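You operate a simulated robot arm through the tools that you are given. There is no shell and no other tool. Be economical: measure what you need, move in short steps, check, and stop when the job is done.

You are at the controls of a simulated robot arm. One attempt, no reset.

TASK
Vent the lower grip line and leave it shut off.
Fine: shut the red line valve and switch off before you open the dump valve; at 0 shut the blue line valve and the dump valve, switch on, then reopen the red valve.

The check looks at the end state, three seconds after you hand in, the way a careful person would. Anything else that was tipped, shoved, dropped, spilled or broken makes it a failure.

THE ROBOT
A 6-joint arm with a fingered hand on a trunk, on a base that drives. Base frame: it is fixed to the floor where the robot stands at the start and does not move with it; the origin is under the middle of the robot, x ahead of it, y to its left, z up. Lengths are in cm, angles in degrees, forces in N, time in s.
With the tool pointing down near the work surface it reaches from about 10 to 66 cm from the robot's upright axis, wherever it stands. Its first joint turns from -115.0 to 115.0 degrees. Places, roughly: blue line valve [60, -20, 70]; lower grip display [70, -20, 90]; pack main switch [50, -30, 50]; red line valve [60, -10, 70]; yellow dump valve [40, 0, 50]. Payload 4 kg.
The tool frame sits at the grasp point between the pads (the TCP): z along the fingers, y along the line on which they close. The tips reach 2.6 cm beyond it. The gripper opens to 15.6 cm. The gripper's body begins 7.3 cm behind the TCP. The gripper is a hand of 4 fingers: y runs from the thumb to the fingers, the wrist lies at [0, 0, -23.9] in the tool frame.
Orientation is that of the tool frame in the base frame, as [roll, pitch, yaw] about the fixed x, y, z axes, in that order (R = Rz(yaw) Ry(pitch) Rx(roll)). With the fingers straight down and closing along the base's y, the tool's x points along the base's -x, its y along +y and its z along -z.

THE INTERFACE
- The arm moves only by the tool send_rows. Its argument "increments" is a list of rows, each an object (a shift or turn left out is 0) with "xyz": the shift along the tool's x, y, z in units of 250 mm (1.0 is 250 mm), a list of three; "dr": the turn, a rotation vector about the tool's x, y, z in units of 60 degrees (1.0 is 60 degrees), a list of three. In form: [{"xyz": [x, y, z], "dr": [ax, ay, az]}, ...]. A call has 1 to 10 rows; each row is the pose to reach, as a shift and turn from the pose commanded when the call began, along the tool's axes at that moment. A call with a number of a shift or a turn outside -1 to 1 is refused whole. Each row takes 0.2 s and may step no farther than 5 cm and 8.6 degrees from the row before; otherwise, the whole call is refused. Where a pose cannot be reached the arm comes as near as it can. A force on the tool above 40 N (or 10 N above the force at the start of the call, whichever is more), or a blocked arm, ends the call early, and 0.2 s more pass. In this call time passes only in rows, and 0.2 s behind the last. It gives the time, the measured TCP pose, the force on the tool (base axes), the opening and the grip force at its end, in the units of the frame above (readings bear some noise), with the torque about the TCP (base axes, N m) and any sound that the robot's microphone picked up.
- Cameras (640 x 400 px; columns grow to the right, rows downward): "scene" is now at [1.83, 10.77, 147.41]; the picture's right is [-0.38, -0.93, 0.00], its down [-0.68, 0.28, -0.68] and it looks along [0.63, -0.26, -0.73] (base axes); focal length 249 px, centre (320, 200). "wrist" rides on the gripper at [5.8, -5.8, -9.1] in the tool frame; the picture's right is [0.71, 0.71, 0.00], its down [-0.53, 0.53, -0.67] and it looks along [-0.47, 0.47, 0.74] (tool axes); focal length 265 px, centre (320, 200). There is no depth. A picture from a camera that has moved, and an enlarged one, comes with that camera's place and axes in the base frame and with its lens. The place of the scene camera against the robot may be out by one fixed shift of up to 2.5 cm in any direction.
- camera(camera): a new picture of that camera. It takes no simulated time.
- raise_lower(by): slides the trunk up (or, below 0, down) by that many cm; the arm and the scene camera ride with it, the base frame stays. It gives what a move gives, with no picture.
- drive_base(legs): drives the robot by 1 to 6 legs, each [ahead, left, turn to the left] in cm, cm and degrees, along the robot's own axes; the way and the turn of a leg run together, so that a leg with both is an arc; at most 150 cm and 180 degrees a leg. The arm and the cameras ride along, it lands a little off, and it stops where it bumps. It gives what a move gives.
- move_fingers(finger1, finger2, finger3, thumb_bend): sets how far each is bent, from 0 (flat) to 1 (curled in); at 0.3 the hand is open as for a grip, at 0.7 the pads meet at the TCP. One left out holds its place. A second passes; each finger stops where it meets its share of the squeeze, and holds until it gets a number again. It is the only way to open and close the hand. It gives what a move gives, with no picture; readings hold the bend of each and the force on the fingers (four entries, about 0 where the hand has none), thumb and palm.
- pan_tilt(pan, tilt): turns the head with the scene camera to pan (to the left, within 155 degrees either way) and tilt (down, from -29 to 69), counted from straight ahead of the robot. It gives what a move gives.
- enlarge(camera, box): a new picture of the part [left, top, right, bottom] of that camera's present view, enlarged. It takes no simulated time.
- job_done(): hands the job in; it is judged then, once.

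Go step by step. Nothing tells you exact positions but the pictures and the camera data: compare them with the known pose of the tool, close in by small moves and look again before you grip or let go. The budget is 120 turns and 82 pictures, counting those below and the enlarged ones. Unless the task says otherwise, let go and move clear before handing in, and close with one line.

The tools are called as name(argument=value, ...) on one line, values as JSON. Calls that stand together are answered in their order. send_rows: Moves the arm, as the interface text tells. Its arguments: {"type":"object","properties":{"increments":{"type":"array","items":{"type":"object","properties":{"xyz":{"type":"array","items":{"type":"number"}},"dr":{"type":"array","items":{"type":"number"}}}}}},"required":["increments"]} The other tools are called the same way: raise_lower (by) slides the trunk up or down; move_fingers (finger1, finger2, finger3, thumb_bend) moves the fingers one by one; drive_base (legs) drives the base; pan_tilt (pan, tilt) turns the head that bears the scene camera; camera (camera) takes a picture; enlarge (camera, box) takes an enlarged picture of a part of a camera's view; job_done () hands the job in.

At the start:

```text
clock: 0.0
tcp_pos: [34.18, -19.7, 92.52]
tool_rot: [179.9, -0.1, 179.9]
force: [-0.3, 0.5, -1.1]
torque: [0.0, -0.07, -0.02]
opening: 15.59
finger_force: 0.0
shape: jaw
bend: [0.3, 0.3, 0.3, 0.3]
finger forces: [0.0, 0.1, 0.1, 0.0, 0.1, 0.0]
trunk travel left (down, up): [-55.0, 44.0]
robot x, y, heading: [-0.32, 0.37, -0.0]
head pan, tilt: [-22.3, 47.1]
```

scene: 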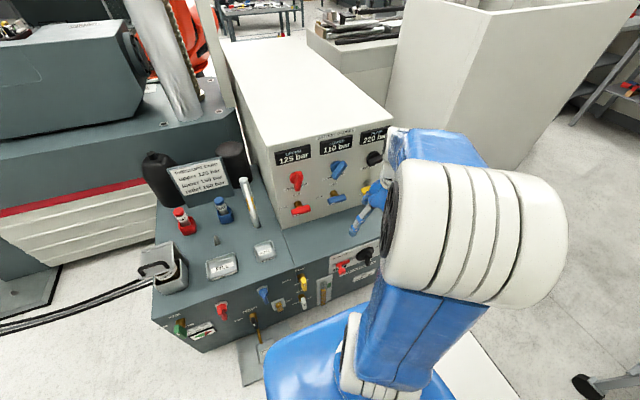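
wrist: 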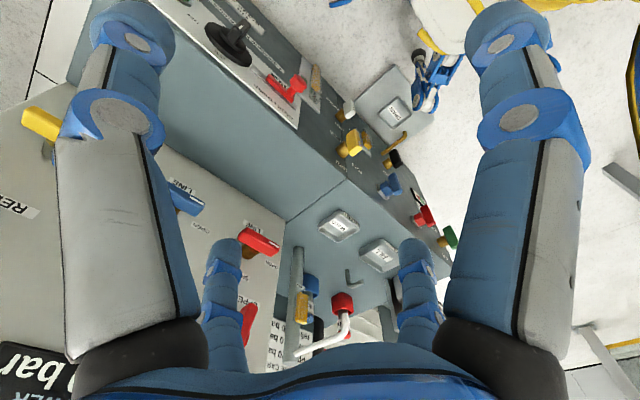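

I see a hydraulic power pack with a panel of displays, red/blue valves, and a lower panel with coloured handles. I'll look closer at the labels first.

enlarge(camera="scene", box=[240, 110, 420, 240])

enlarge(camera="scene", box=[140, 230, 390, 370])

enlarge(camera="scene", box=[130, 130, 290, 290])

```text
3.08 times, centred on (330, 175) of scene
camera zoom: at [1.83, 10.77, 147.41], right [-0.38, -0.93, 0.0], down [-0.68, 0.28, -0.68], along [0.63, -0.26, -0.73], focal length 766 px, centre (289, 277)
```

zoom: 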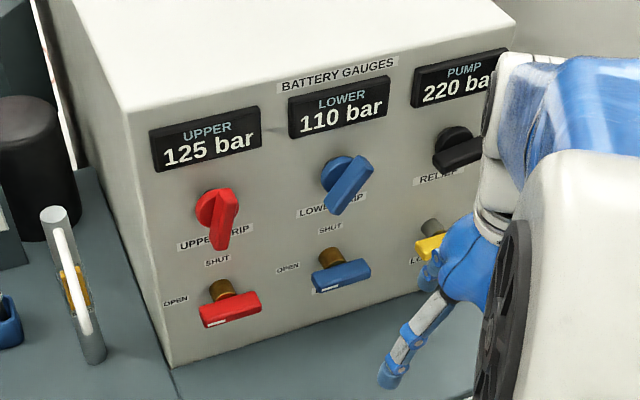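

```text
2.56 times, centred on (265, 300) of scene
camera zoom: at [1.83, 10.77, 147.41], right [-0.38, -0.93, 0.0], down [-0.68, 0.28, -0.68], along [0.63, -0.26, -0.73], focal length 638 px, centre (461, -56)
```

zoom: 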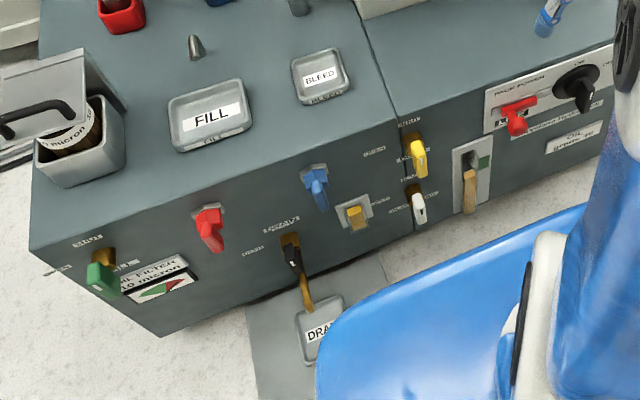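

```text
2.50 times, centred on (210, 210) of scene
camera zoom: at [1.83, 10.77, 147.41], right [-0.38, -0.93, 0.0], down [-0.68, 0.28, -0.68], along [0.63, -0.26, -0.73], focal length 623 px, centre (595, 175)
```

zoom: 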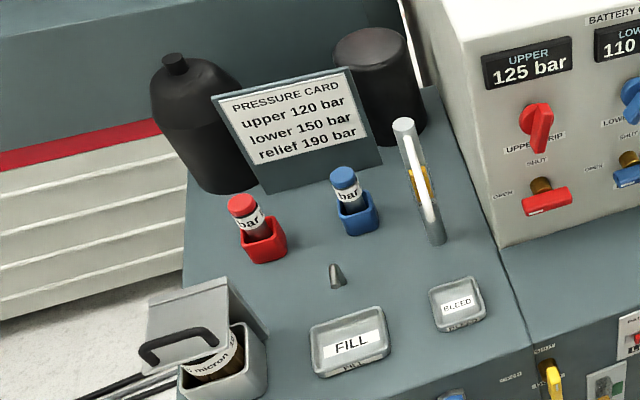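

Several labels are too small to read. I'll zoom in on the lower panel's detail and the wrist view.

enlarge(camera="scene", box=[285, 255, 345, 325])

enlarge(camera="wrist", box=[320, 60, 470, 260])

enlarge(camera="wrist", box=[190, 0, 340, 130])

```text
5.71 times, centred on (315, 290) of scene
camera zoom: at [1.83, 10.77, 147.41], right [-0.38, -0.93, 0.0], down [-0.68, 0.28, -0.68], along [0.63, -0.26, -0.73], focal length 1423 px, centre (349, -314)
```

zoom: 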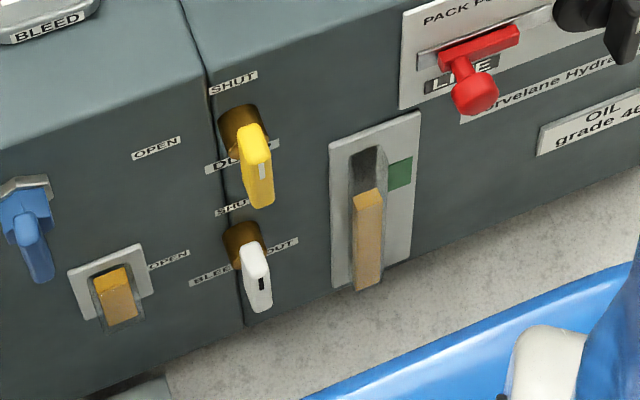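

```text
2.00 times, centred on (395, 160) of wrist
camera zoom: at [28.42, -25.54, 101.62], right [-0.71, 0.71, 0.0], down [0.53, 0.53, 0.67], along [0.47, 0.47, -0.74], focal length 531 px, centre (170, 280)
```

zoom: 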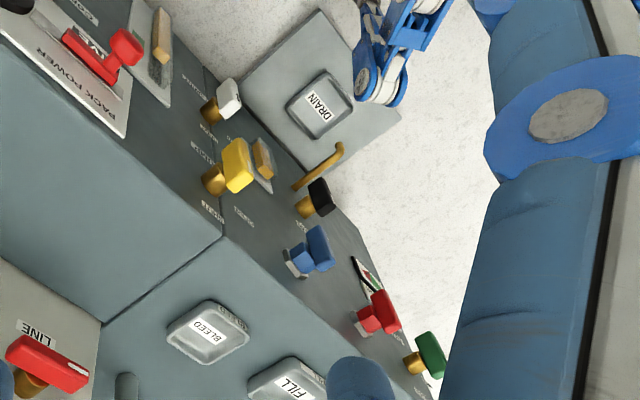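

```text
3.08 times, centred on (265, 65) of wrist
camera zoom: at [28.42, -25.54, 101.62], right [-0.71, 0.71, 0.0], down [0.53, 0.53, 0.67], along [0.47, 0.47, -0.74], focal length 817 px, centre (489, 615)
```

zoom: 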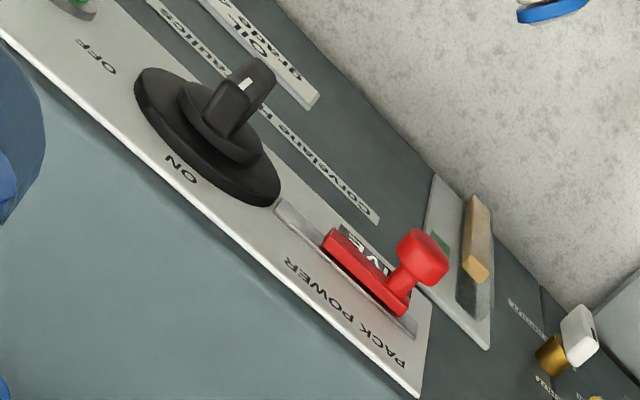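

Both line valves have OPEN to the left and SHUT above, and the dump valve has the same layout. I'll turn the tool horizontal, facing the panel, for a closer look.

send_rows(increments=[{"xyz": [-0.03, 0, 0], "dr": [0, -0.13, 0]}, {"xyz": [-0.06, 0, 0], "dr": [0, -0.26, 0]}, {"xyz": [-0.1, 0, 0], "dr": [0, -0.39, 0]}, {"xyz": [-0.14, 0, 0], "dr": [0, -0.52, 0]}, {"xyz": [-0.17, 0, 0], "dr": [0, -0.65, 0]}, {"xyz": [-0.2, 0, 0], "dr": [0, -0.78, 0]}])

send_rows(increments=[{"dr": [0, -0.13, 0]}, {"dr": [0, -0.26, 0]}, {"dr": [0, -0.39, 0]}, {"dr": [0, -0.52, 0]}, {"dr": [0, -0.65, 0]}, {"dr": [0, -0.72, 0]}])

camera(camera="wrist")

camera(camera="scene")

```text
clock: 1.4
tcp_pos: [41.84, -16.92, 96.83]
tool_rot: [179.5, 44.6, 178.7]
force: [1.1, 0.8, -0.2]
torque: [0.02, 0.05, 0.01]
opening: 15.6
finger_force: 0.1
shape: jaw
bend: [0.3, 0.3, 0.3, 0.3]
finger forces: [0.0, 0.0, 0.0, 0.0, 0.1, 0.0]
out of reach, approached as far as the arm can: row 5, 6
trunk travel left (down, up): [-55.0, 44.0]
robot x, y, heading: [-0.01, -0.15, -0.1]
head pan, tilt: [-22.3, 47.1]
```

```text
clock: 2.8
tcp_pos: [41.81, -16.8, 96.9]
tool_rot: [179.6, 44.5, 178.8]
force: [0.1, -0.2, -0.4]
torque: [0.0, -0.02, 0.04]
opening: 15.59
finger_force: 0.1
shape: jaw
bend: [0.3, 0.3, 0.3, 0.3]
finger forces: [0.0, 0.0, 0.0, 0.1, 0.1, 0.0]
out of reach, approached as far as the arm can: row 1, 2, 3, 4, 5, 6
trunk travel left (down, up): [-55.0, 44.0]
robot x, y, heading: [-0.23, 0.45, -0.0]
head pan, tilt: [-22.3, 47.1]
```

```text
73 pictures are left
camera wrist: at [31.06, -22.54, 99.45], right [-0.49, 0.72, -0.49], down [-0.08, 0.52, 0.85], along [0.87, 0.46, -0.2], focal length 265 px, centre (320, 200)
```

wrist: 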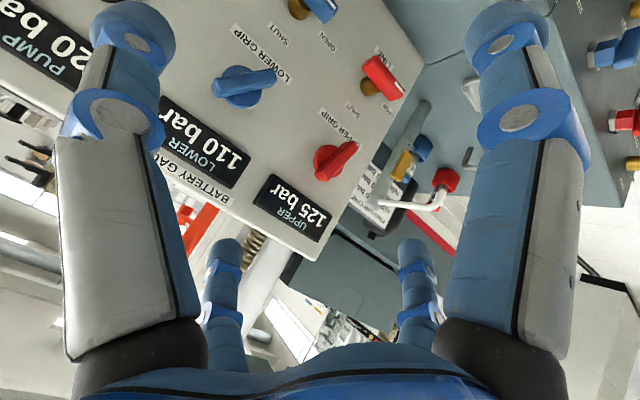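

```text
72 pictures are left
camera scene: at [1.82, 10.78, 147.41], right [-0.38, -0.93, 0.0], down [-0.68, 0.28, -0.68], along [0.63, -0.26, -0.73], focal length 249 px, centre (320, 200)
```

scene: 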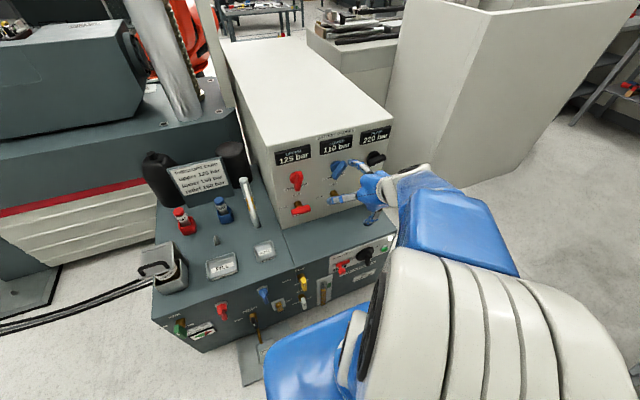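

The wrist view shows a four-finger radial hand, and the arm is limited here by its shoulder height. I'll zoom in on the valves.

enlarge(camera="wrist", box=[200, 0, 420, 200])

enlarge(camera="scene", box=[265, 160, 365, 220])

enlarge(camera="scene", box=[310, 220, 410, 300])

```text
2.00 times, centred on (310, 100) of wrist
camera zoom: at [31.06, -22.54, 99.45], right [-0.49, 0.72, -0.49], down [-0.08, 0.52, 0.85], along [0.87, 0.46, -0.2], focal length 531 px, centre (340, 400)
```

zoom: 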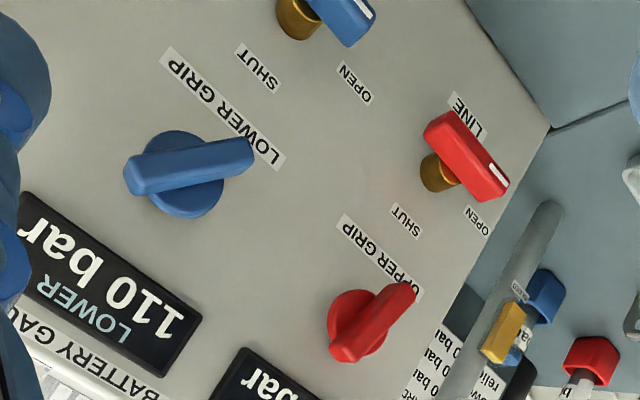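

```text
6.40 times, centred on (315, 190) of scene
camera zoom: at [1.82, 10.78, 147.41], right [-0.38, -0.93, 0.0], down [-0.68, 0.28, -0.68], along [0.63, -0.26, -0.73], focal length 1594 px, centre (352, 264)
```

zoom: 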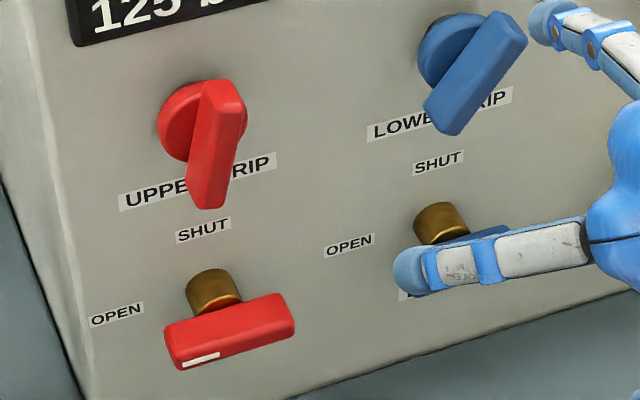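

```text
5.00 times, centred on (360, 260) of scene
camera zoom: at [1.82, 10.78, 147.41], right [-0.38, -0.93, 0.0], down [-0.68, 0.28, -0.68], along [0.63, -0.26, -0.73], focal length 1246 px, centre (120, -100)
```

zoom: 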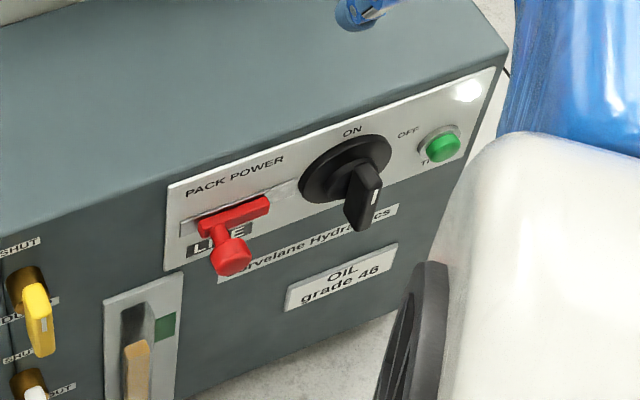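

The line valves are T-bars: the white mark is now at OPEN (left), and SHUT is 90° clockwise. The main switch is the black rotary, with ON at the top and OFF to its upper right. I'll bring the hand down to valve height while levelling it.

send_rows(increments=[{"xyz": [0.1, 0, 0.08]}, {"xyz": [0.22, 0, 0.18]}, {"xyz": [0.34, 0, 0.28]}, {"xyz": [0.46, 0, 0.38]}, {"xyz": [0.57, 0, 0.46]}])

send_rows(increments=[{"dr": [0, -0.13, 0]}, {"dr": [0, -0.26, 0]}, {"dr": [0, -0.39, 0]}, {"dr": [0, -0.52, 0]}, {"dr": [0, -0.65, 0]}, {"dr": [0, -0.75, 0]}])

move_fingers(finger1=0.5, finger2=0.3, finger3=0.0, thumb_bend=0.3)

camera(camera="wrist")

camera(camera="scene")

```text
clock: 4.0
tcp_pos: [42.47, -12.55, 93.72]
tool_rot: [179.6, 43.6, 178.4]
force: [0.3, 0.5, 0.2]
torque: [-0.02, 0.0, -0.02]
opening: 15.57
finger_force: 0.1
shape: jaw
bend: [0.3, 0.3, 0.3, 0.3]
finger forces: [0.1, 0.0, 0.1, 0.0, 0.1, 0.0]
out of reach, approached as far as the arm can: row 1, 2, 3, 4, 5
trunk travel left (down, up): [-55.0, 44.0]
robot x, y, heading: [0.06, 0.28, 0.0]
head pan, tilt: [-22.3, 47.1]
```

```text
clock: 5.4
tcp_pos: [42.51, -12.7, 93.81]
tool_rot: [179.6, 43.5, 178.3]
force: [-0.7, 0.3, -0.4]
torque: [-0.02, -0.02, 0.0]
opening: 15.6
finger_force: 0.0
shape: jaw
bend: [0.3, 0.3, 0.3, 0.3]
finger forces: [0.0, 0.0, 0.1, 0.0, 0.1, 0.1]
out of reach, approached as far as the arm can: row 1, 2, 3, 4, 5, 6
trunk travel left (down, up): [-55.0, 44.0]
robot x, y, heading: [-0.01, 0.23, 0.2]
head pan, tilt: [-22.3, 47.1]
```

```text
clock: 6.4
tcp_pos: [42.45, -12.63, 93.81]
tool_rot: [179.6, 43.6, 178.4]
force: [0.1, -0.6, -1.0]
torque: [0.0, 0.01, -0.01]
opening: 8.31
finger_force: 0.1
shape: fingers
bend: [0.5, 0.3, 0.01, 0.3]
finger forces: [0.0, 0.0, 0.0, 0.0, 0.0, 0.0]
trunk travel left (down, up): [-55.0, 44.0]
robot x, y, heading: [-0.05, 0.06, 0.0]
head pan, tilt: [-22.3, 47.1]
```

```text
68 pictures are left
camera wrist: at [31.81, -18.35, 96.38], right [-0.5, 0.72, -0.48], down [-0.07, 0.52, 0.85], along [0.87, 0.45, -0.21], focal length 265 px, centre (320, 200)
```

wrist: 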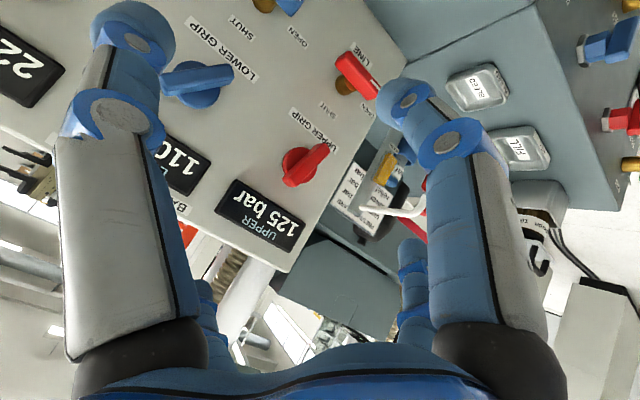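

```text
67 pictures are left
camera scene: at [1.84, 10.76, 147.41], right [-0.38, -0.93, 0.0], down [-0.68, 0.28, -0.68], along [0.63, -0.26, -0.73], focal length 249 px, centre (320, 200)
```

scene: 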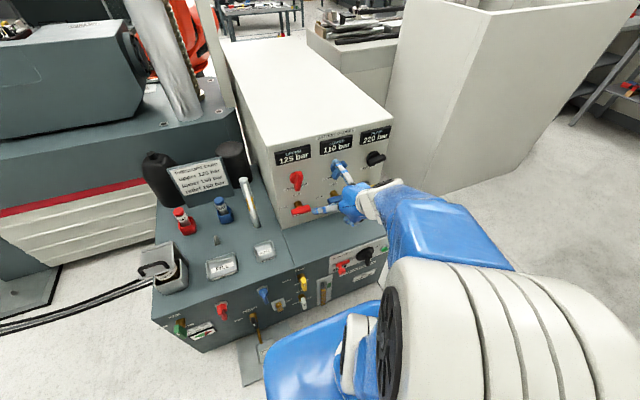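

The wrist can't level while the shoulder is this high. I'll back off a bit and lower the trunk so the forearm runs flatter.

drive_base(legs=[[-15, 0, 0]])

move_fingers(finger1=0.5, finger2=0.5, finger3=0.5, thumb_bend=0.5)

raise_lower(by=-25)

send_rows(increments=[{"dr": [0, -0.13, 0]}, {"dr": [0, -0.26, 0]}, {"dr": [0, -0.39, 0]}, {"dr": [0, -0.52, 0]}, {"dr": [0, -0.65, 0]}, {"dr": [0, -0.75, 0]}])

camera(camera="scene")

```text
clock: 8.9
tcp_pos: [27.6, -12.72, 93.74]
tool_rot: [179.6, 43.6, 178.4]
force: [-0.6, 1.0, 0.2]
torque: [-0.02, -0.01, 0.01]
opening: 8.34
finger_force: 0.1
shape: fingers
bend: [0.5, 0.3, 0.01, 0.3]
finger forces: [0.0, 0.0, 0.0, 0.0, 0.0, 0.0]
trunk travel left (down, up): [-55.0, 44.0]
robot x, y, heading: [-15.2, 0.08, 0.1]
head pan, tilt: [-22.3, 47.1]
```

```text
clock: 9.9
tcp_pos: [27.54, -12.7, 93.73]
tool_rot: [179.5, 43.7, 178.3]
force: [-0.4, -0.1, 1.2]
torque: [-0.04, 0.02, 0.0]
opening: 5.11
finger_force: 0.1
shape: fingers
bend: [0.5, 0.5, 0.5, 0.5]
finger forces: [0.0, 0.1, 0.1, 0.0, 0.0, 0.1]
trunk travel left (down, up): [-55.0, 44.0]
robot x, y, heading: [-14.99, 0.02, 0.2]
head pan, tilt: [-22.3, 47.1]
```

```text
clock: 12.5
tcp_pos: [27.63, -12.64, 68.22]
tool_rot: [179.0, 43.0, 178.0]
force: [-0.4, 0.4, 0.1]
torque: [0.01, -0.03, 0.0]
opening: 5.11
finger_force: 0.0
shape: fingers
bend: [0.5, 0.5, 0.5, 0.5]
finger forces: [0.1, 0.1, 0.0, 0.0, 0.1, 0.0]
trunk travel left (down, up): [-30.0, 69.0]
robot x, y, heading: [-15.13, -0.22, -0.1]
head pan, tilt: [-22.3, 47.1]
```

```text
clock: 13.9
tcp_pos: [27.54, -12.7, 68.19]
tool_rot: [179.0, 42.9, 178.0]
force: [-0.8, 0.0, 0.3]
torque: [0.02, -0.03, -0.01]
opening: 5.13
finger_force: 0.1
shape: fingers
bend: [0.5, 0.5, 0.5, 0.5]
finger forces: [0.0, 0.1, 0.0, 0.0, 0.1, 0.0]
out of reach, approached as far as the arm can: row 1, 2, 3, 4, 5, 6
trunk travel left (down, up): [-30.0, 69.0]
robot x, y, heading: [-15.2, -0.08, 0.0]
head pan, tilt: [-22.3, 47.1]
```

```text
66 pictures are left
camera scene: at [-13.35, 10.77, 122.41], right [-0.38, -0.93, 0.0], down [-0.68, 0.28, -0.68], along [0.63, -0.26, -0.73], focal length 249 px, centre (320, 200)
```

scene: 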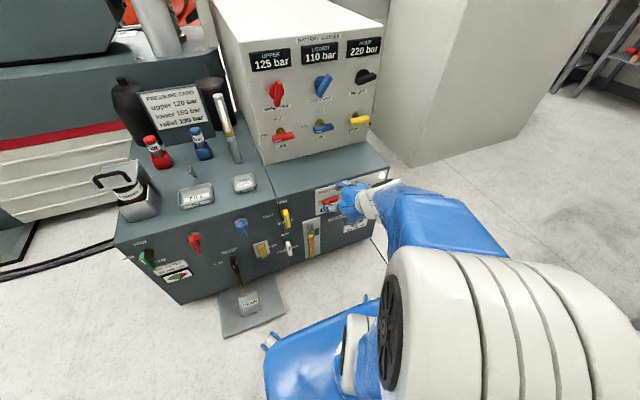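

I'll extend forward and up while levelling.

send_rows(increments=[{"xyz": [-0.13, 0, 0.01]}, {"xyz": [-0.27, 0, 0.02]}, {"xyz": [-0.4, 0, 0.03]}, {"xyz": [-0.53, 0, 0.04], "dr": [0, -0.1, 0]}, {"xyz": [-0.65, 0, 0.05], "dr": [0, -0.2, 0]}, {"xyz": [-0.76, 0, 0.06], "dr": [0, -0.3, 0]}, {"xyz": [-0.76, 0, 0.06], "dr": [0, -0.43, 0]}, {"xyz": [-0.76, 0, 0.06], "dr": [0, -0.56, 0]}, {"xyz": [-0.76, 0, 0.06], "dr": [0, -0.68, 0]}, {"xyz": [-0.76, 0, 0.06], "dr": [0, -0.78, 0]}])

camera(camera="scene")

```text
clock: 16.1
tcp_pos: [42.85, -12.85, 82.53]
tool_rot: [179.3, 61.0, 177.9]
force: [1.6, 0.1, -0.4]
torque: [-0.02, 0.0, 0.02]
opening: 5.11
finger_force: 0.1
shape: fingers
bend: [0.5, 0.5, 0.5, 0.5]
finger forces: [0.0, 0.1, 0.1, 0.1, 0.1, 0.0]
out of reach, approached as far as the arm can: row 6, 7, 8, 9, 10
trunk travel left (down, up): [-30.0, 69.0]
robot x, y, heading: [-15.34, -0.1, 0.1]
head pan, tilt: [-22.3, 47.1]
```

```text
65 pictures are left
camera scene: at [-13.35, 10.77, 122.41], right [-0.38, -0.93, 0.0], down [-0.68, 0.28, -0.68], along [0.63, -0.26, -0.73], focal length 249 px, centre (320, 200)
```

scene: 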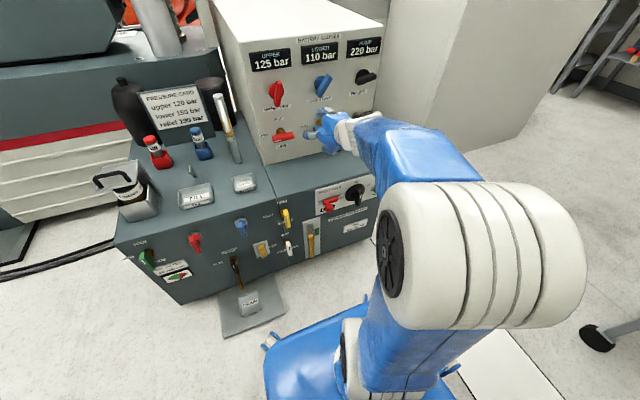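

Levelling improves as the arm rises relative to the trunk. I'll continue: arm up, then trunk down.

send_rows(increments=[{"xyz": [-0.1, 0, -0.05]}, {"xyz": [-0.2, 0, -0.1], "dr": [0, -0.1, 0]}, {"xyz": [-0.3, 0, -0.16], "dr": [0, -0.2, 0]}, {"xyz": [-0.42, 0, -0.23], "dr": [0, -0.3, 0]}, {"xyz": [-0.52, 0, -0.28], "dr": [0, -0.4, 0]}, {"xyz": [-0.62, 0, -0.33], "dr": [0, -0.48, 0]}])

raise_lower(by=-25)

camera(camera="scene")

camera(camera="wrist")

```text
clock: 17.5
tcp_pos: [42.38, -11.54, 106.93]
tool_rot: [162.5, 86.4, 160.5]
force: [-0.7, 0.1, -0.1]
torque: [-0.02, -0.03, -0.01]
opening: 5.09
finger_force: 0.1
shape: fingers
bend: [0.5, 0.5, 0.5, 0.5]
finger forces: [0.1, 0.0, 0.0, 0.1, 0.1, 0.1]
out of reach, approached as far as the arm can: row 3, 4, 5, 6
trunk travel left (down, up): [-30.0, 69.0]
robot x, y, heading: [-15.14, -0.02, -0.1]
head pan, tilt: [-22.3, 47.1]
```

```text
clock: 20.1
tcp_pos: [43.07, -11.6, 81.42]
tool_rot: [164.4, 86.1, 162.5]
force: [-0.1, 0.2, 0.5]
torque: [0.02, -0.01, 0.0]
opening: 5.1
finger_force: 0.1
shape: fingers
bend: [0.5, 0.5, 0.5, 0.5]
finger forces: [0.0, 0.0, 0.0, 0.0, 0.1, 0.0]
trunk travel left (down, up): [-5.0, 94.0]
robot x, y, heading: [-15.44, 0.25, -0.1]
head pan, tilt: [-22.3, 47.1]
```

```text
64 pictures are left
camera scene: at [-12.76, 10.77, 97.35], right [-0.38, -0.93, 0.0], down [-0.68, 0.28, -0.68], along [0.62, -0.26, -0.74], focal length 249 px, centre (320, 200)
```

scene: 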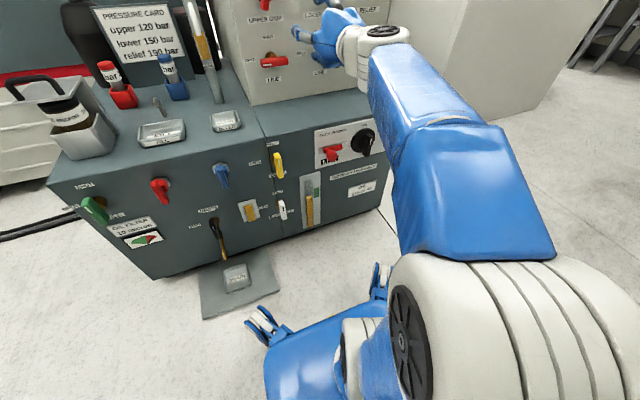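

```text
63 pictures are left
camera wrist: at [33.31, -17.11, 76.24], right [-0.02, 0.72, -0.69], down [-0.61, 0.54, 0.58], along [0.79, 0.44, 0.43], focal length 265 px, centre (320, 200)
```

wrist: 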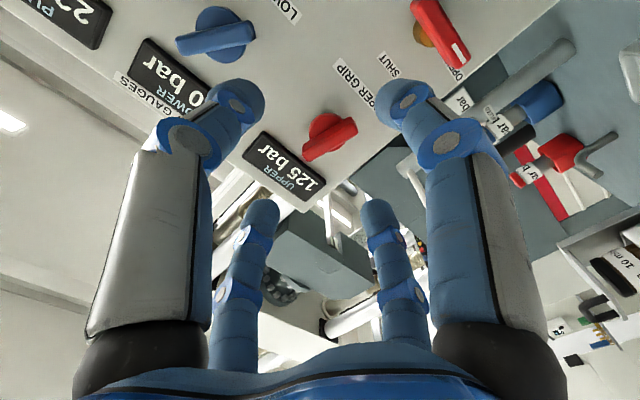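

The hand is now level and facing the panel, which is square to x. Triangulating puts the red line valve near [65, -7, 71], blue near [65, -22, 71], dump near [45, 0, 51] and the switch near [43, -27, 55]. I'll go to a standoff in front of the red line valve.

move_fingers(finger1=0.5, finger2=0.4, finger3=0.5, thumb_bend=0.4)

send_rows(increments=[{"xyz": [0.07, 0.038, 0.09], "dr": [-0.01, -0.02, -0.005]}, {"xyz": [0.15, 0.076, 0.2], "dr": [-0.02, -0.04, -0.01]}, {"xyz": [0.225, 0.113, 0.3], "dr": [-0.03, -0.063, -0.017]}, {"xyz": [0.3, 0.15, 0.4], "dr": [-0.03, -0.063, -0.017]}, {"xyz": [0.372, 0.189, 0.496], "dr": [-0.03, -0.063, -0.017]}])

pan_tilt(pan=-12, tilt=28)

camera(camera="scene")

camera(camera="wrist")

```text
clock: 21.1
tcp_pos: [42.98, -11.64, 81.47]
tool_rot: [164.4, 86.1, 162.6]
force: [-0.6, 0.8, 0.3]
torque: [0.0, -0.02, 0.0]
opening: 6.62
finger_force: 0.2
shape: fingers
bend: [0.5, 0.4, 0.5, 0.4]
finger forces: [0.0, 0.1, 0.1, 0.0, 0.0, 0.0]
trunk travel left (down, up): [-5.0, 94.0]
robot x, y, heading: [-15.48, 0.06, 0.0]
head pan, tilt: [-22.3, 47.1]
```

```text
clock: 22.3
tcp_pos: [51.85, -8.73, 75.61]
tool_rot: [-178.8, 82.2, 172.3]
force: [0.1, -0.4, -0.4]
torque: [0.01, -0.02, -0.05]
opening: 6.62
finger_force: 0.1
shape: fingers
bend: [0.5, 0.4, 0.5, 0.4]
finger forces: [0.0, 0.0, 0.0, 0.1, 0.0, 0.1]
out of reach, approached as far as the arm can: row 1, 2, 3, 4, 5
trunk travel left (down, up): [-5.0, 94.0]
robot x, y, heading: [-15.43, -0.25, -0.0]
head pan, tilt: [-22.3, 47.1]
```

```text
clock: 23.1
tcp_pos: [51.79, -8.77, 75.67]
tool_rot: [-179.1, 82.1, 172.1]
force: [0.0, 0.4, -0.1]
torque: [0.01, -0.01, 0.02]
opening: 6.67
finger_force: 0.1
shape: fingers
bend: [0.5, 0.4, 0.5, 0.4]
finger forces: [0.0, 0.1, 0.0, 0.0, 0.0, 0.0]
trunk travel left (down, up): [-5.0, 94.0]
robot x, y, heading: [-15.37, 0.02, 0.1]
head pan, tilt: [-12.0, 28.0]
```

```text
62 pictures are left
camera scene: at [-11.79, 11.89, 100.28], right [-0.21, -0.98, 0.0], down [-0.46, 0.1, -0.88], along [0.86, -0.18, -0.47], focal length 249 px, centre (320, 200)
```

scene: 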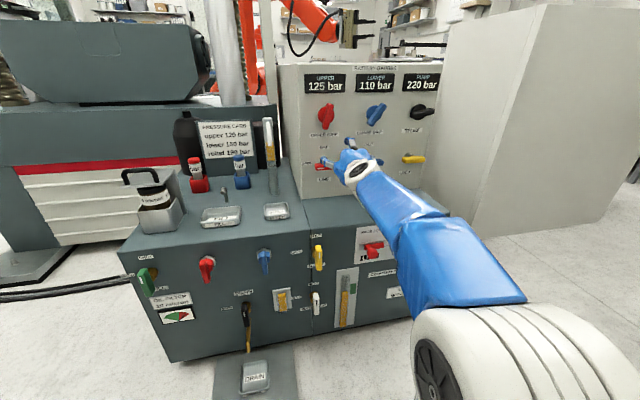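

```text
61 pictures are left
camera wrist: at [41.11, -12.99, 71.2], right [0.01, 0.71, -0.7], down [-0.5, 0.61, 0.61], along [0.86, 0.34, 0.36], focal length 265 px, centre (320, 200)
```

wrist: 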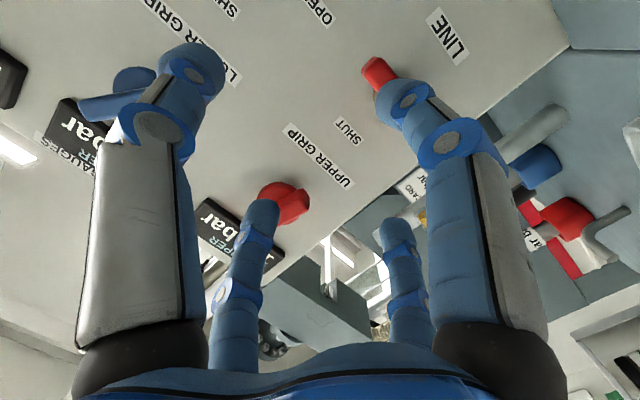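

The wrist limit still binds at this height, so I'll back the base up and lower the trunk fully for a flatter forearm.

drive_base(legs=[[-10, 0, 0]])

raise_lower(by=-5)

send_rows(increments=[{"xyz": [0, 0, 0.1]}, {"xyz": [0, 0, 0.2]}, {"xyz": [0, 0, 0.3], "dr": [0, -0.04, 0]}, {"xyz": [0, 0, 0.4], "dr": [0, -0.08, 0]}, {"xyz": [0, 0, 0.48], "dr": [0, -0.12, 0]}])

```text
clock: 25.1
tcp_pos: [41.8, -8.69, 75.58]
tool_rot: [-179.2, 82.1, 171.9]
force: [0.5, -0.8, 0.5]
torque: [0.03, -0.03, 0.0]
opening: 6.67
finger_force: 0.2
shape: fingers
bend: [0.5, 0.4, 0.5, 0.4]
finger forces: [0.0, 0.1, 0.0, 0.1, 0.1, 0.0]
trunk travel left (down, up): [-5.0, 94.0]
robot x, y, heading: [-25.38, -0.19, -0.0]
head pan, tilt: [-12.0, 28.0]
```

```text
clock: 26.0
tcp_pos: [41.74, -8.73, 70.75]
tool_rot: [-179.3, 82.2, 171.9]
force: [-0.7, 0.8, 0.3]
torque: [-0.01, 0.0, -0.03]
opening: 6.64
finger_force: 0.0
shape: fingers
bend: [0.5, 0.4, 0.5, 0.4]
finger forces: [0.0, 0.1, 0.0, 0.0, 0.1, 0.1]
trunk travel left (down, up): [0.0, 99.0]
robot x, y, heading: [-25.86, 0.2, -0.0]
head pan, tilt: [-12.0, 28.0]
```

```text
clock: 27.2
tcp_pos: [53.5, -10.43, 68.92]
tool_rot: [-171.2, 89.3, 179.9]
force: [-0.3, 0.2, 0.6]
torque: [0.01, 0.03, 0.0]
opening: 6.64
finger_force: 0.1
shape: fingers
bend: [0.5, 0.4, 0.5, 0.4]
finger forces: [0.0, 0.1, 0.0, 0.0, 0.1, 0.0]
out of reach, approached as far as the arm can: row 3
trunk travel left (down, up): [0.0, 99.0]
robot x, y, heading: [-25.15, -0.12, -0.3]
head pan, tilt: [-12.0, 28.0]
```

Now nearly level, with a yaw of about -9°. I'll correct that and align to the valve at a standoff.

send_rows(increments=[{"xyz": [-0.05, 0.076, 0.04], "dr": [-0.07, 0, 0]}, {"xyz": [-0.1, 0.152, 0.08], "dr": [-0.148, 0, 0]}])

camera(camera="wrist")

camera(camera="scene")

```text
clock: 27.8
tcp_pos: [56.19, -7.11, 71.42]
tool_rot: [151.7, 89.3, 151.7]
force: [0.6, 0.2, -0.1]
torque: [-0.01, -0.01, 0.01]
opening: 6.67
finger_force: 0.0
shape: fingers
bend: [0.5, 0.4, 0.5, 0.4]
finger forces: [0.0, 0.1, 0.0, 0.0, 0.1, 0.0]
trunk travel left (down, up): [0.0, 99.0]
robot x, y, heading: [-25.72, -0.2, -0.1]
head pan, tilt: [-12.0, 28.0]
```

```text
60 pictures are left
camera wrist: at [46.93, -12.94, 65.83], right [-0.01, 0.71, -0.7], down [-0.66, 0.52, 0.54], along [0.75, 0.47, 0.47], focal length 265 px, centre (320, 200)
```

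wrist: 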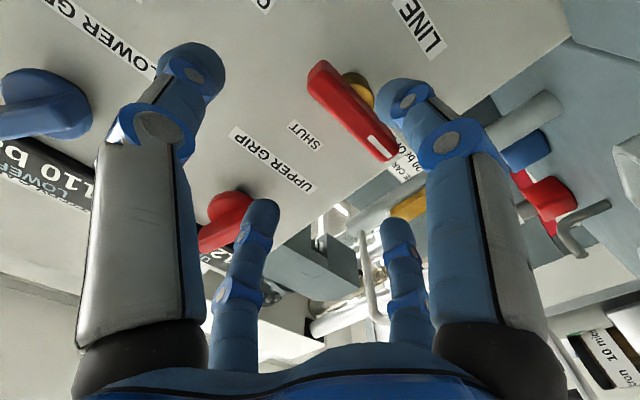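

```text
59 pictures are left
camera scene: at [-22.13, 11.89, 95.28], right [-0.21, -0.98, 0.0], down [-0.46, 0.1, -0.88], along [0.86, -0.18, -0.47], focal length 249 px, centre (320, 200)
```

scene: 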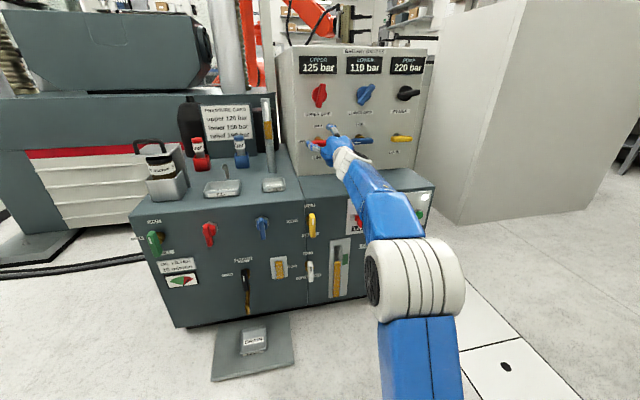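

Two wrist views place the red bar centre at about [64.6, -5.9, 69.6], so the scene camera is off by about (-0.8, +1.2, -1.8). I'll widen the side fingers, align and move in over the bar.

move_fingers(finger1=0.48, finger2=0.33, finger3=0.48, thumb_bend=0.33)

send_rows(increments=[{"xyz": [0.072, 0.048, 0]}, {"xyz": [0.072, 0.048, 0.1]}, {"xyz": [0.072, 0.048, 0.2]}, {"xyz": [0.072, 0.048, 0.305]}])

camera(camera="wrist")

enlarge(camera="scene", box=[270, 110, 390, 190])

```text
clock: 28.8
tcp_pos: [56.35, -6.98, 71.55]
tool_rot: [-179.5, 89.4, -179.5]
force: [0.2, -0.6, -0.6]
torque: [0.0, -0.02, -0.02]
opening: 7.96
finger_force: 0.0
shape: fingers
bend: [0.48, 0.33, 0.48, 0.33]
finger forces: [0.0, 0.1, 0.0, 0.0, 0.1, 0.0]
trunk travel left (down, up): [0.0, 99.0]
robot x, y, heading: [-25.9, -0.03, -0.1]
head pan, tilt: [-12.0, 28.0]
```

```text
clock: 29.8
tcp_pos: [63.66, -5.87, 69.76]
tool_rot: [131.3, 89.2, 131.5]
force: [-0.9, -0.1, -0.7]
torque: [-0.04, 0.01, -0.03]
opening: 7.96
finger_force: 0.0
shape: fingers
bend: [0.48, 0.33, 0.48, 0.33]
finger forces: [0.0, 0.0, 0.1, 0.0, 0.0, 0.1]
trunk travel left (down, up): [0.0, 99.0]
robot x, y, heading: [-25.77, 0.24, 0.0]
head pan, tilt: [-12.0, 28.0]
```

```text
58 pictures are left
camera wrist: at [54.49, -11.71, 64.01], right [-0.01, 0.71, -0.7], down [-0.66, 0.52, 0.54], along [0.75, 0.47, 0.47], focal length 265 px, centre (320, 200)
```

wrist: 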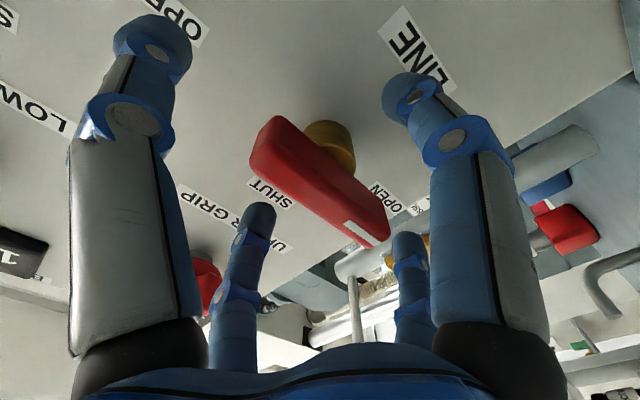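

```text
5.00 times, centred on (330, 150) of scene
camera zoom: at [-22.17, 11.89, 95.28], right [-0.21, -0.98, 0.0], down [-0.46, 0.1, -0.88], along [0.86, -0.18, -0.47], focal length 1246 px, centre (270, 450)
```

zoom: 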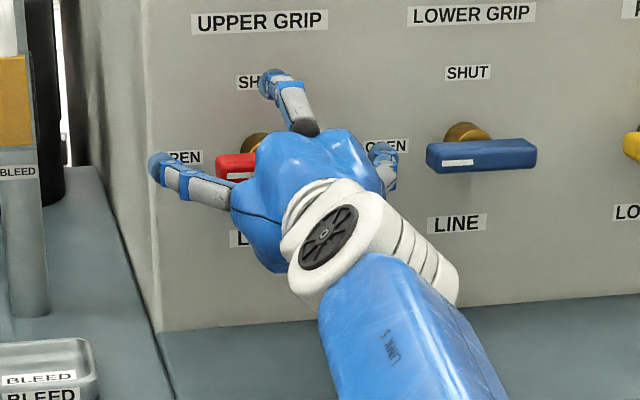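

The bar is centred between the fingers, with its face about 1.7 cm ahead. I'll advance a little and close the upper and lower fingers.

send_rows(increments=[{"xyz": [0, 0, 0.05]}])

move_fingers(finger1=0.7, finger3=0.7)

camera(camera="wrist")

```text
clock: 30.2
tcp_pos: [64.96, -5.89, 69.63]
tool_rot: [-179.0, 89.4, -178.9]
force: [-1.0, -0.3, -0.5]
torque: [0.01, 0.02, -0.02]
opening: 7.97
finger_force: 0.0
shape: fingers
bend: [0.48, 0.33, 0.48, 0.33]
finger forces: [0.0, 0.1, 0.0, 0.0, 0.0, 0.0]
trunk travel left (down, up): [0.0, 99.0]
robot x, y, heading: [-25.72, 0.01, 0.2]
head pan, tilt: [-12.0, 28.0]
```

```text
clock: 31.2
tcp_pos: [64.92, -5.89, 69.5]
tool_rot: [179.9, 89.2, -180.0]
force: [2.4, 1.0, -0.3]
torque: [0.04, -0.03, 0.01]
opening: 6.59
finger_force: 1.6
shape: fingers
bend: [0.68, 0.33, 0.68, 0.33]
finger forces: [1.6, 0.2, 1.3, 0.1, 0.0, 0.0]
trunk travel left (down, up): [0.0, 99.0]
robot x, y, heading: [-25.87, 0.14, -0.1]
head pan, tilt: [-12.0, 28.0]
```

```text
56 pictures are left
camera wrist: at [55.76, -11.79, 63.88], right [-0.01, 0.71, -0.71], down [-0.66, 0.53, 0.53], along [0.75, 0.47, 0.46], focal length 265 px, centre (320, 200)
```

wrist: 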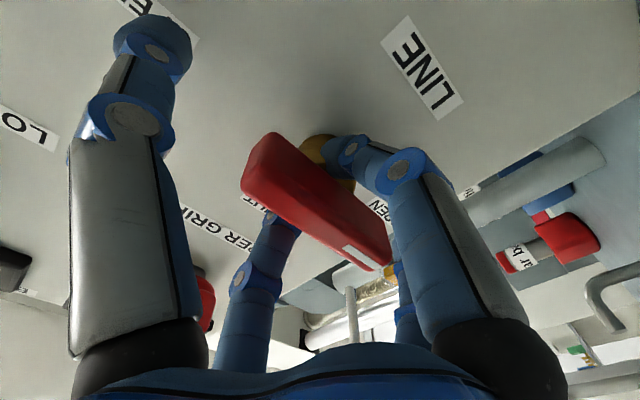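

Light contact on both sides. I'll squeeze harder and try turning clockwise (left end up).

move_fingers(finger1=0.9, finger3=0.9)

send_rows(increments=[{"dr": [0, 0, 0.13]}, {"dr": [0, 0, 0.26]}, {"dr": [0, 0, 0.39]}, {"dr": [0, 0, 0.52]}])

camera(camera="wrist")

```text
clock: 32.2
tcp_pos: [65.08, -5.82, 69.46]
tool_rot: [179.9, 89.2, -179.9]
force: [13.5, -0.3, 0.4]
torque: [0.01, -0.01, -0.04]
opening: 6.61
finger_force: 9.5
shape: fingers
bend: [0.71, 0.33, 0.71, 0.33]
finger forces: [9.9, 0.1, 8.6, 0.0, 0.0, 0.0]
trunk travel left (down, up): [0.0, 99.0]
robot x, y, heading: [-25.71, -0.53, -0.1]
head pan, tilt: [-12.0, 28.0]
```

```text
clock: 33.2
tcp_pos: [65.02, -5.73, 69.53]
tool_rot: [91.4, 58.7, 91.3]
force: [17.4, -1.1, -0.6]
torque: [-0.12, -0.01, 0.0]
opening: 6.1
finger_force: 10.6
shape: fingers
bend: [0.71, 0.33, 0.71, 0.33]
finger forces: [11.0, 0.0, 10.4, 0.1, 0.0, 0.0]
trunk travel left (down, up): [0.0, 99.0]
robot x, y, heading: [-25.67, 0.13, 0.0]
head pan, tilt: [-12.0, 28.0]
```

```text
55 pictures are left
camera wrist: at [55.73, -7.88, 61.68], right [0.0, 0.97, -0.24], down [-0.66, 0.18, 0.73], along [0.75, 0.16, 0.64], focal length 265 px, centre (320, 200)
```

wrist: 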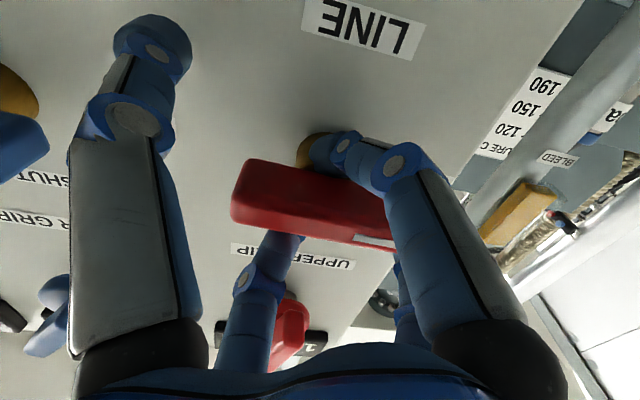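

The pinch slipped: the tool rolled 31° but the bar hardly moved. Instead I'll use two opposite fingers as a fork, one under the left end and one over the right end. First I'll open wide and roll back to -40°.

move_fingers(finger1=0.36, finger2=0.36, finger3=0.36, thumb_bend=0.36)

send_rows(increments=[{"dr": [0, 0, -0.14]}, {"dr": [0, 0, -0.28]}, {"dr": [0, 0, -0.42]}, {"dr": [0, 0, -0.56]}, {"dr": [0, 0, -0.7]}, {"dr": [0, 0, -0.84]}, {"dr": [0, 0, -0.98]}])

send_rows(increments=[{"dr": [0, 0, -0.14]}, {"dr": [0, 0, -0.28]}])

camera(camera="wrist")

```text
clock: 34.2
tcp_pos: [64.89, -5.8, 69.59]
tool_rot: [91.3, 58.8, 91.2]
force: [0.0, -0.8, -0.5]
torque: [-0.01, -0.01, -0.01]
opening: 9.03
finger_force: 0.0
shape: fingers
bend: [0.36, 0.36, 0.36, 0.36]
finger forces: [0.1, 0.0, 0.1, 0.0, 0.0, 0.0]
trunk travel left (down, up): [0.0, 99.0]
robot x, y, heading: [-25.54, 0.32, 0.1]
head pan, tilt: [-12.0, 28.0]
```

```text
clock: 35.8
tcp_pos: [64.88, -5.86, 69.5]
tool_rot: [-91.4, 62.2, -91.2]
force: [0.7, 0.5, -0.2]
torque: [0.01, 0.0, 0.01]
opening: 9.04
finger_force: 0.0
shape: fingers
bend: [0.36, 0.36, 0.36, 0.36]
finger forces: [0.0, 0.0, 0.0, 0.0, 0.1, 0.1]
trunk travel left (down, up): [0.0, 99.0]
robot x, y, heading: [-25.39, -0.25, 0.1]
head pan, tilt: [-12.0, 28.0]
```

```text
clock: 36.4
tcp_pos: [64.89, -5.78, 69.47]
tool_rot: [-91.0, 45.5, -90.6]
force: [0.2, 0.5, 0.8]
torque: [-0.01, -0.02, -0.06]
opening: 9.03
finger_force: 0.1
shape: fingers
bend: [0.36, 0.36, 0.36, 0.36]
finger forces: [0.1, 0.0, 0.0, 0.0, 0.0, 0.1]
trunk travel left (down, up): [0.0, 99.0]
robot x, y, heading: [-25.97, -0.13, 0.1]
head pan, tilt: [-12.0, 28.0]
```

```text
54 pictures are left
camera wrist: at [55.78, -14.13, 69.62], right [-0.01, 0.01, -1.0], down [-0.67, 0.74, 0.01], along [0.74, 0.67, 0.0], focal length 265 px, centre (320, 200)
```

wrist: 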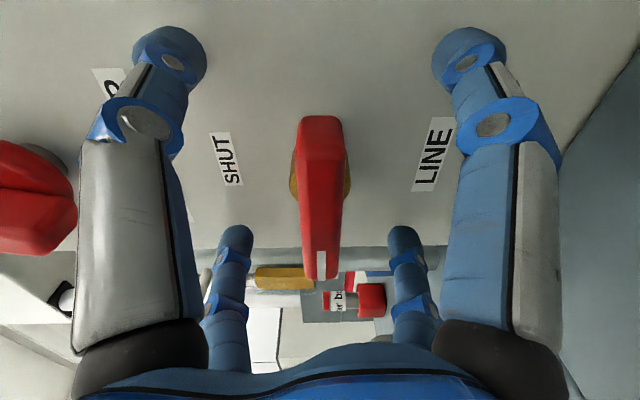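

Now rolled to -45°, with finger2 under the bar's left side and the thumb over its right side. I'll close just those two and roll clockwise.

move_fingers(finger2=0.46, thumb_bend=0.46)

send_rows(increments=[{"dr": [0, 0, 0.12]}, {"dr": [0, 0, 0.24]}, {"dr": [0, 0, 0.36]}, {"dr": [0, 0, 0.48]}, {"dr": [0, 0, 0.6]}])

camera(camera="wrist")

```text
clock: 37.4
tcp_pos: [64.87, -5.8, 69.48]
tool_rot: [-91.0, 45.6, -90.5]
force: [-0.7, 0.3, -0.1]
torque: [0.0, 0.03, 0.02]
opening: 7.71
finger_force: 0.0
shape: fingers
bend: [0.36, 0.46, 0.36, 0.46]
finger forces: [0.0, 0.0, 0.0, 0.0, 0.0, 0.1]
trunk travel left (down, up): [0.0, 99.0]
robot x, y, heading: [-25.45, -0.09, 0.1]
head pan, tilt: [-12.0, 28.0]
```

```text
clock: 38.6
tcp_pos: [64.96, -5.84, 69.5]
tool_rot: [-94.7, 81.7, -94.5]
force: [-0.3, -0.7, -0.1]
torque: [0.05, 0.01, 0.0]
opening: 7.72
finger_force: 0.0
shape: fingers
bend: [0.36, 0.46, 0.36, 0.46]
finger forces: [0.0, 0.1, 0.1, 0.0, 0.0, 0.1]
trunk travel left (down, up): [0.0, 99.0]
robot x, y, heading: [-25.65, 0.06, 0.1]
head pan, tilt: [-12.0, 28.0]
```

```text
53 pictures are left
camera wrist: at [55.71, -12.5, 64.77], right [-0.01, 0.6, -0.8], down [-0.66, 0.6, 0.45], along [0.75, 0.54, 0.39], focal length 265 px, centre (320, 200)
```

wrist: 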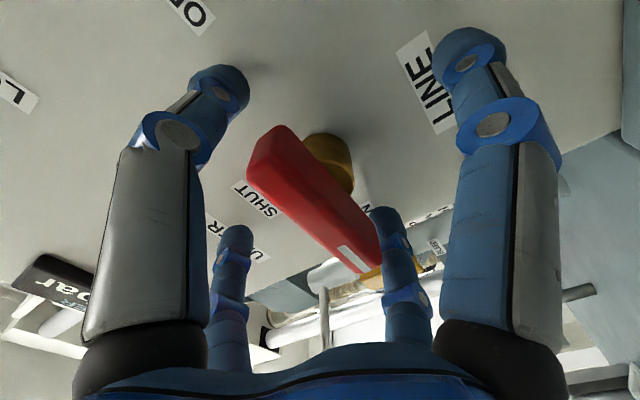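

The fingers pass just outside the bar's ends. I'll roll back, bend them more, and repeat.

send_rows(increments=[{"dr": [0, 0, -0.12]}, {"dr": [0, 0, -0.24]}, {"dr": [0, 0, -0.36]}, {"dr": [0, 0, -0.48]}, {"dr": [0, 0, -0.6]}])

move_fingers(finger2=0.56, thumb_bend=0.56)

send_rows(increments=[{"dr": [0, 0, 0.12]}, {"dr": [0, 0, 0.24]}, {"dr": [0, 0, 0.36]}, {"dr": [0, 0, 0.48]}, {"dr": [0, 0, 0.6]}, {"dr": [0, 0, 0.72]}])

camera(camera="wrist")

```text
clock: 39.8
tcp_pos: [64.94, -5.76, 69.52]
tool_rot: [-90.9, 45.4, -90.7]
force: [0.3, 0.5, -0.5]
torque: [0.0, 0.0, 0.02]
opening: 7.71
finger_force: 0.1
shape: fingers
bend: [0.36, 0.46, 0.36, 0.46]
finger forces: [0.0, 0.0, 0.0, 0.1, 0.1, 0.1]
trunk travel left (down, up): [0.0, 99.0]
robot x, y, heading: [-25.75, 0.18, 0.2]
head pan, tilt: [-12.0, 28.0]
```

```text
clock: 40.8
tcp_pos: [65.01, -5.81, 69.61]
tool_rot: [-91.0, 45.6, -90.7]
force: [0.0, 0.1, -0.4]
torque: [0.02, 0.01, -0.02]
opening: 6.68
finger_force: 0.2
shape: fingers
bend: [0.36, 0.56, 0.36, 0.56]
finger forces: [0.0, 0.1, 0.0, 0.1, 0.0, 0.0]
trunk travel left (down, up): [0.0, 99.0]
robot x, y, heading: [-25.49, 0.46, -0.0]
head pan, tilt: [-12.0, 28.0]
```

```text
clock: 42.2
tcp_pos: [64.93, -5.94, 69.58]
tool_rot: [-123.2, 88.6, -123.2]
force: [-1.2, -0.6, 0.1]
torque: [-0.08, 0.0, -0.01]
opening: 6.7
finger_force: 0.4
shape: fingers
bend: [0.36, 0.56, 0.36, 0.56]
finger forces: [0.0, 0.8, 0.0, 0.0, 0.6, 0.0]
trunk travel left (down, up): [0.0, 99.0]
robot x, y, heading: [-25.58, -0.17, 0.3]
head pan, tilt: [-12.0, 28.0]
```

```text
52 pictures are left
camera wrist: at [55.76, -11.82, 63.99], right [-0.01, 0.69, -0.72], down [-0.66, 0.54, 0.52], along [0.75, 0.48, 0.45], focal length 265 px, centre (320, 200)
```

wrist: 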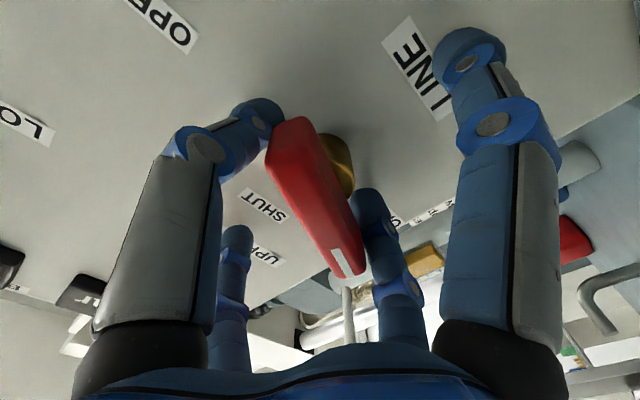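

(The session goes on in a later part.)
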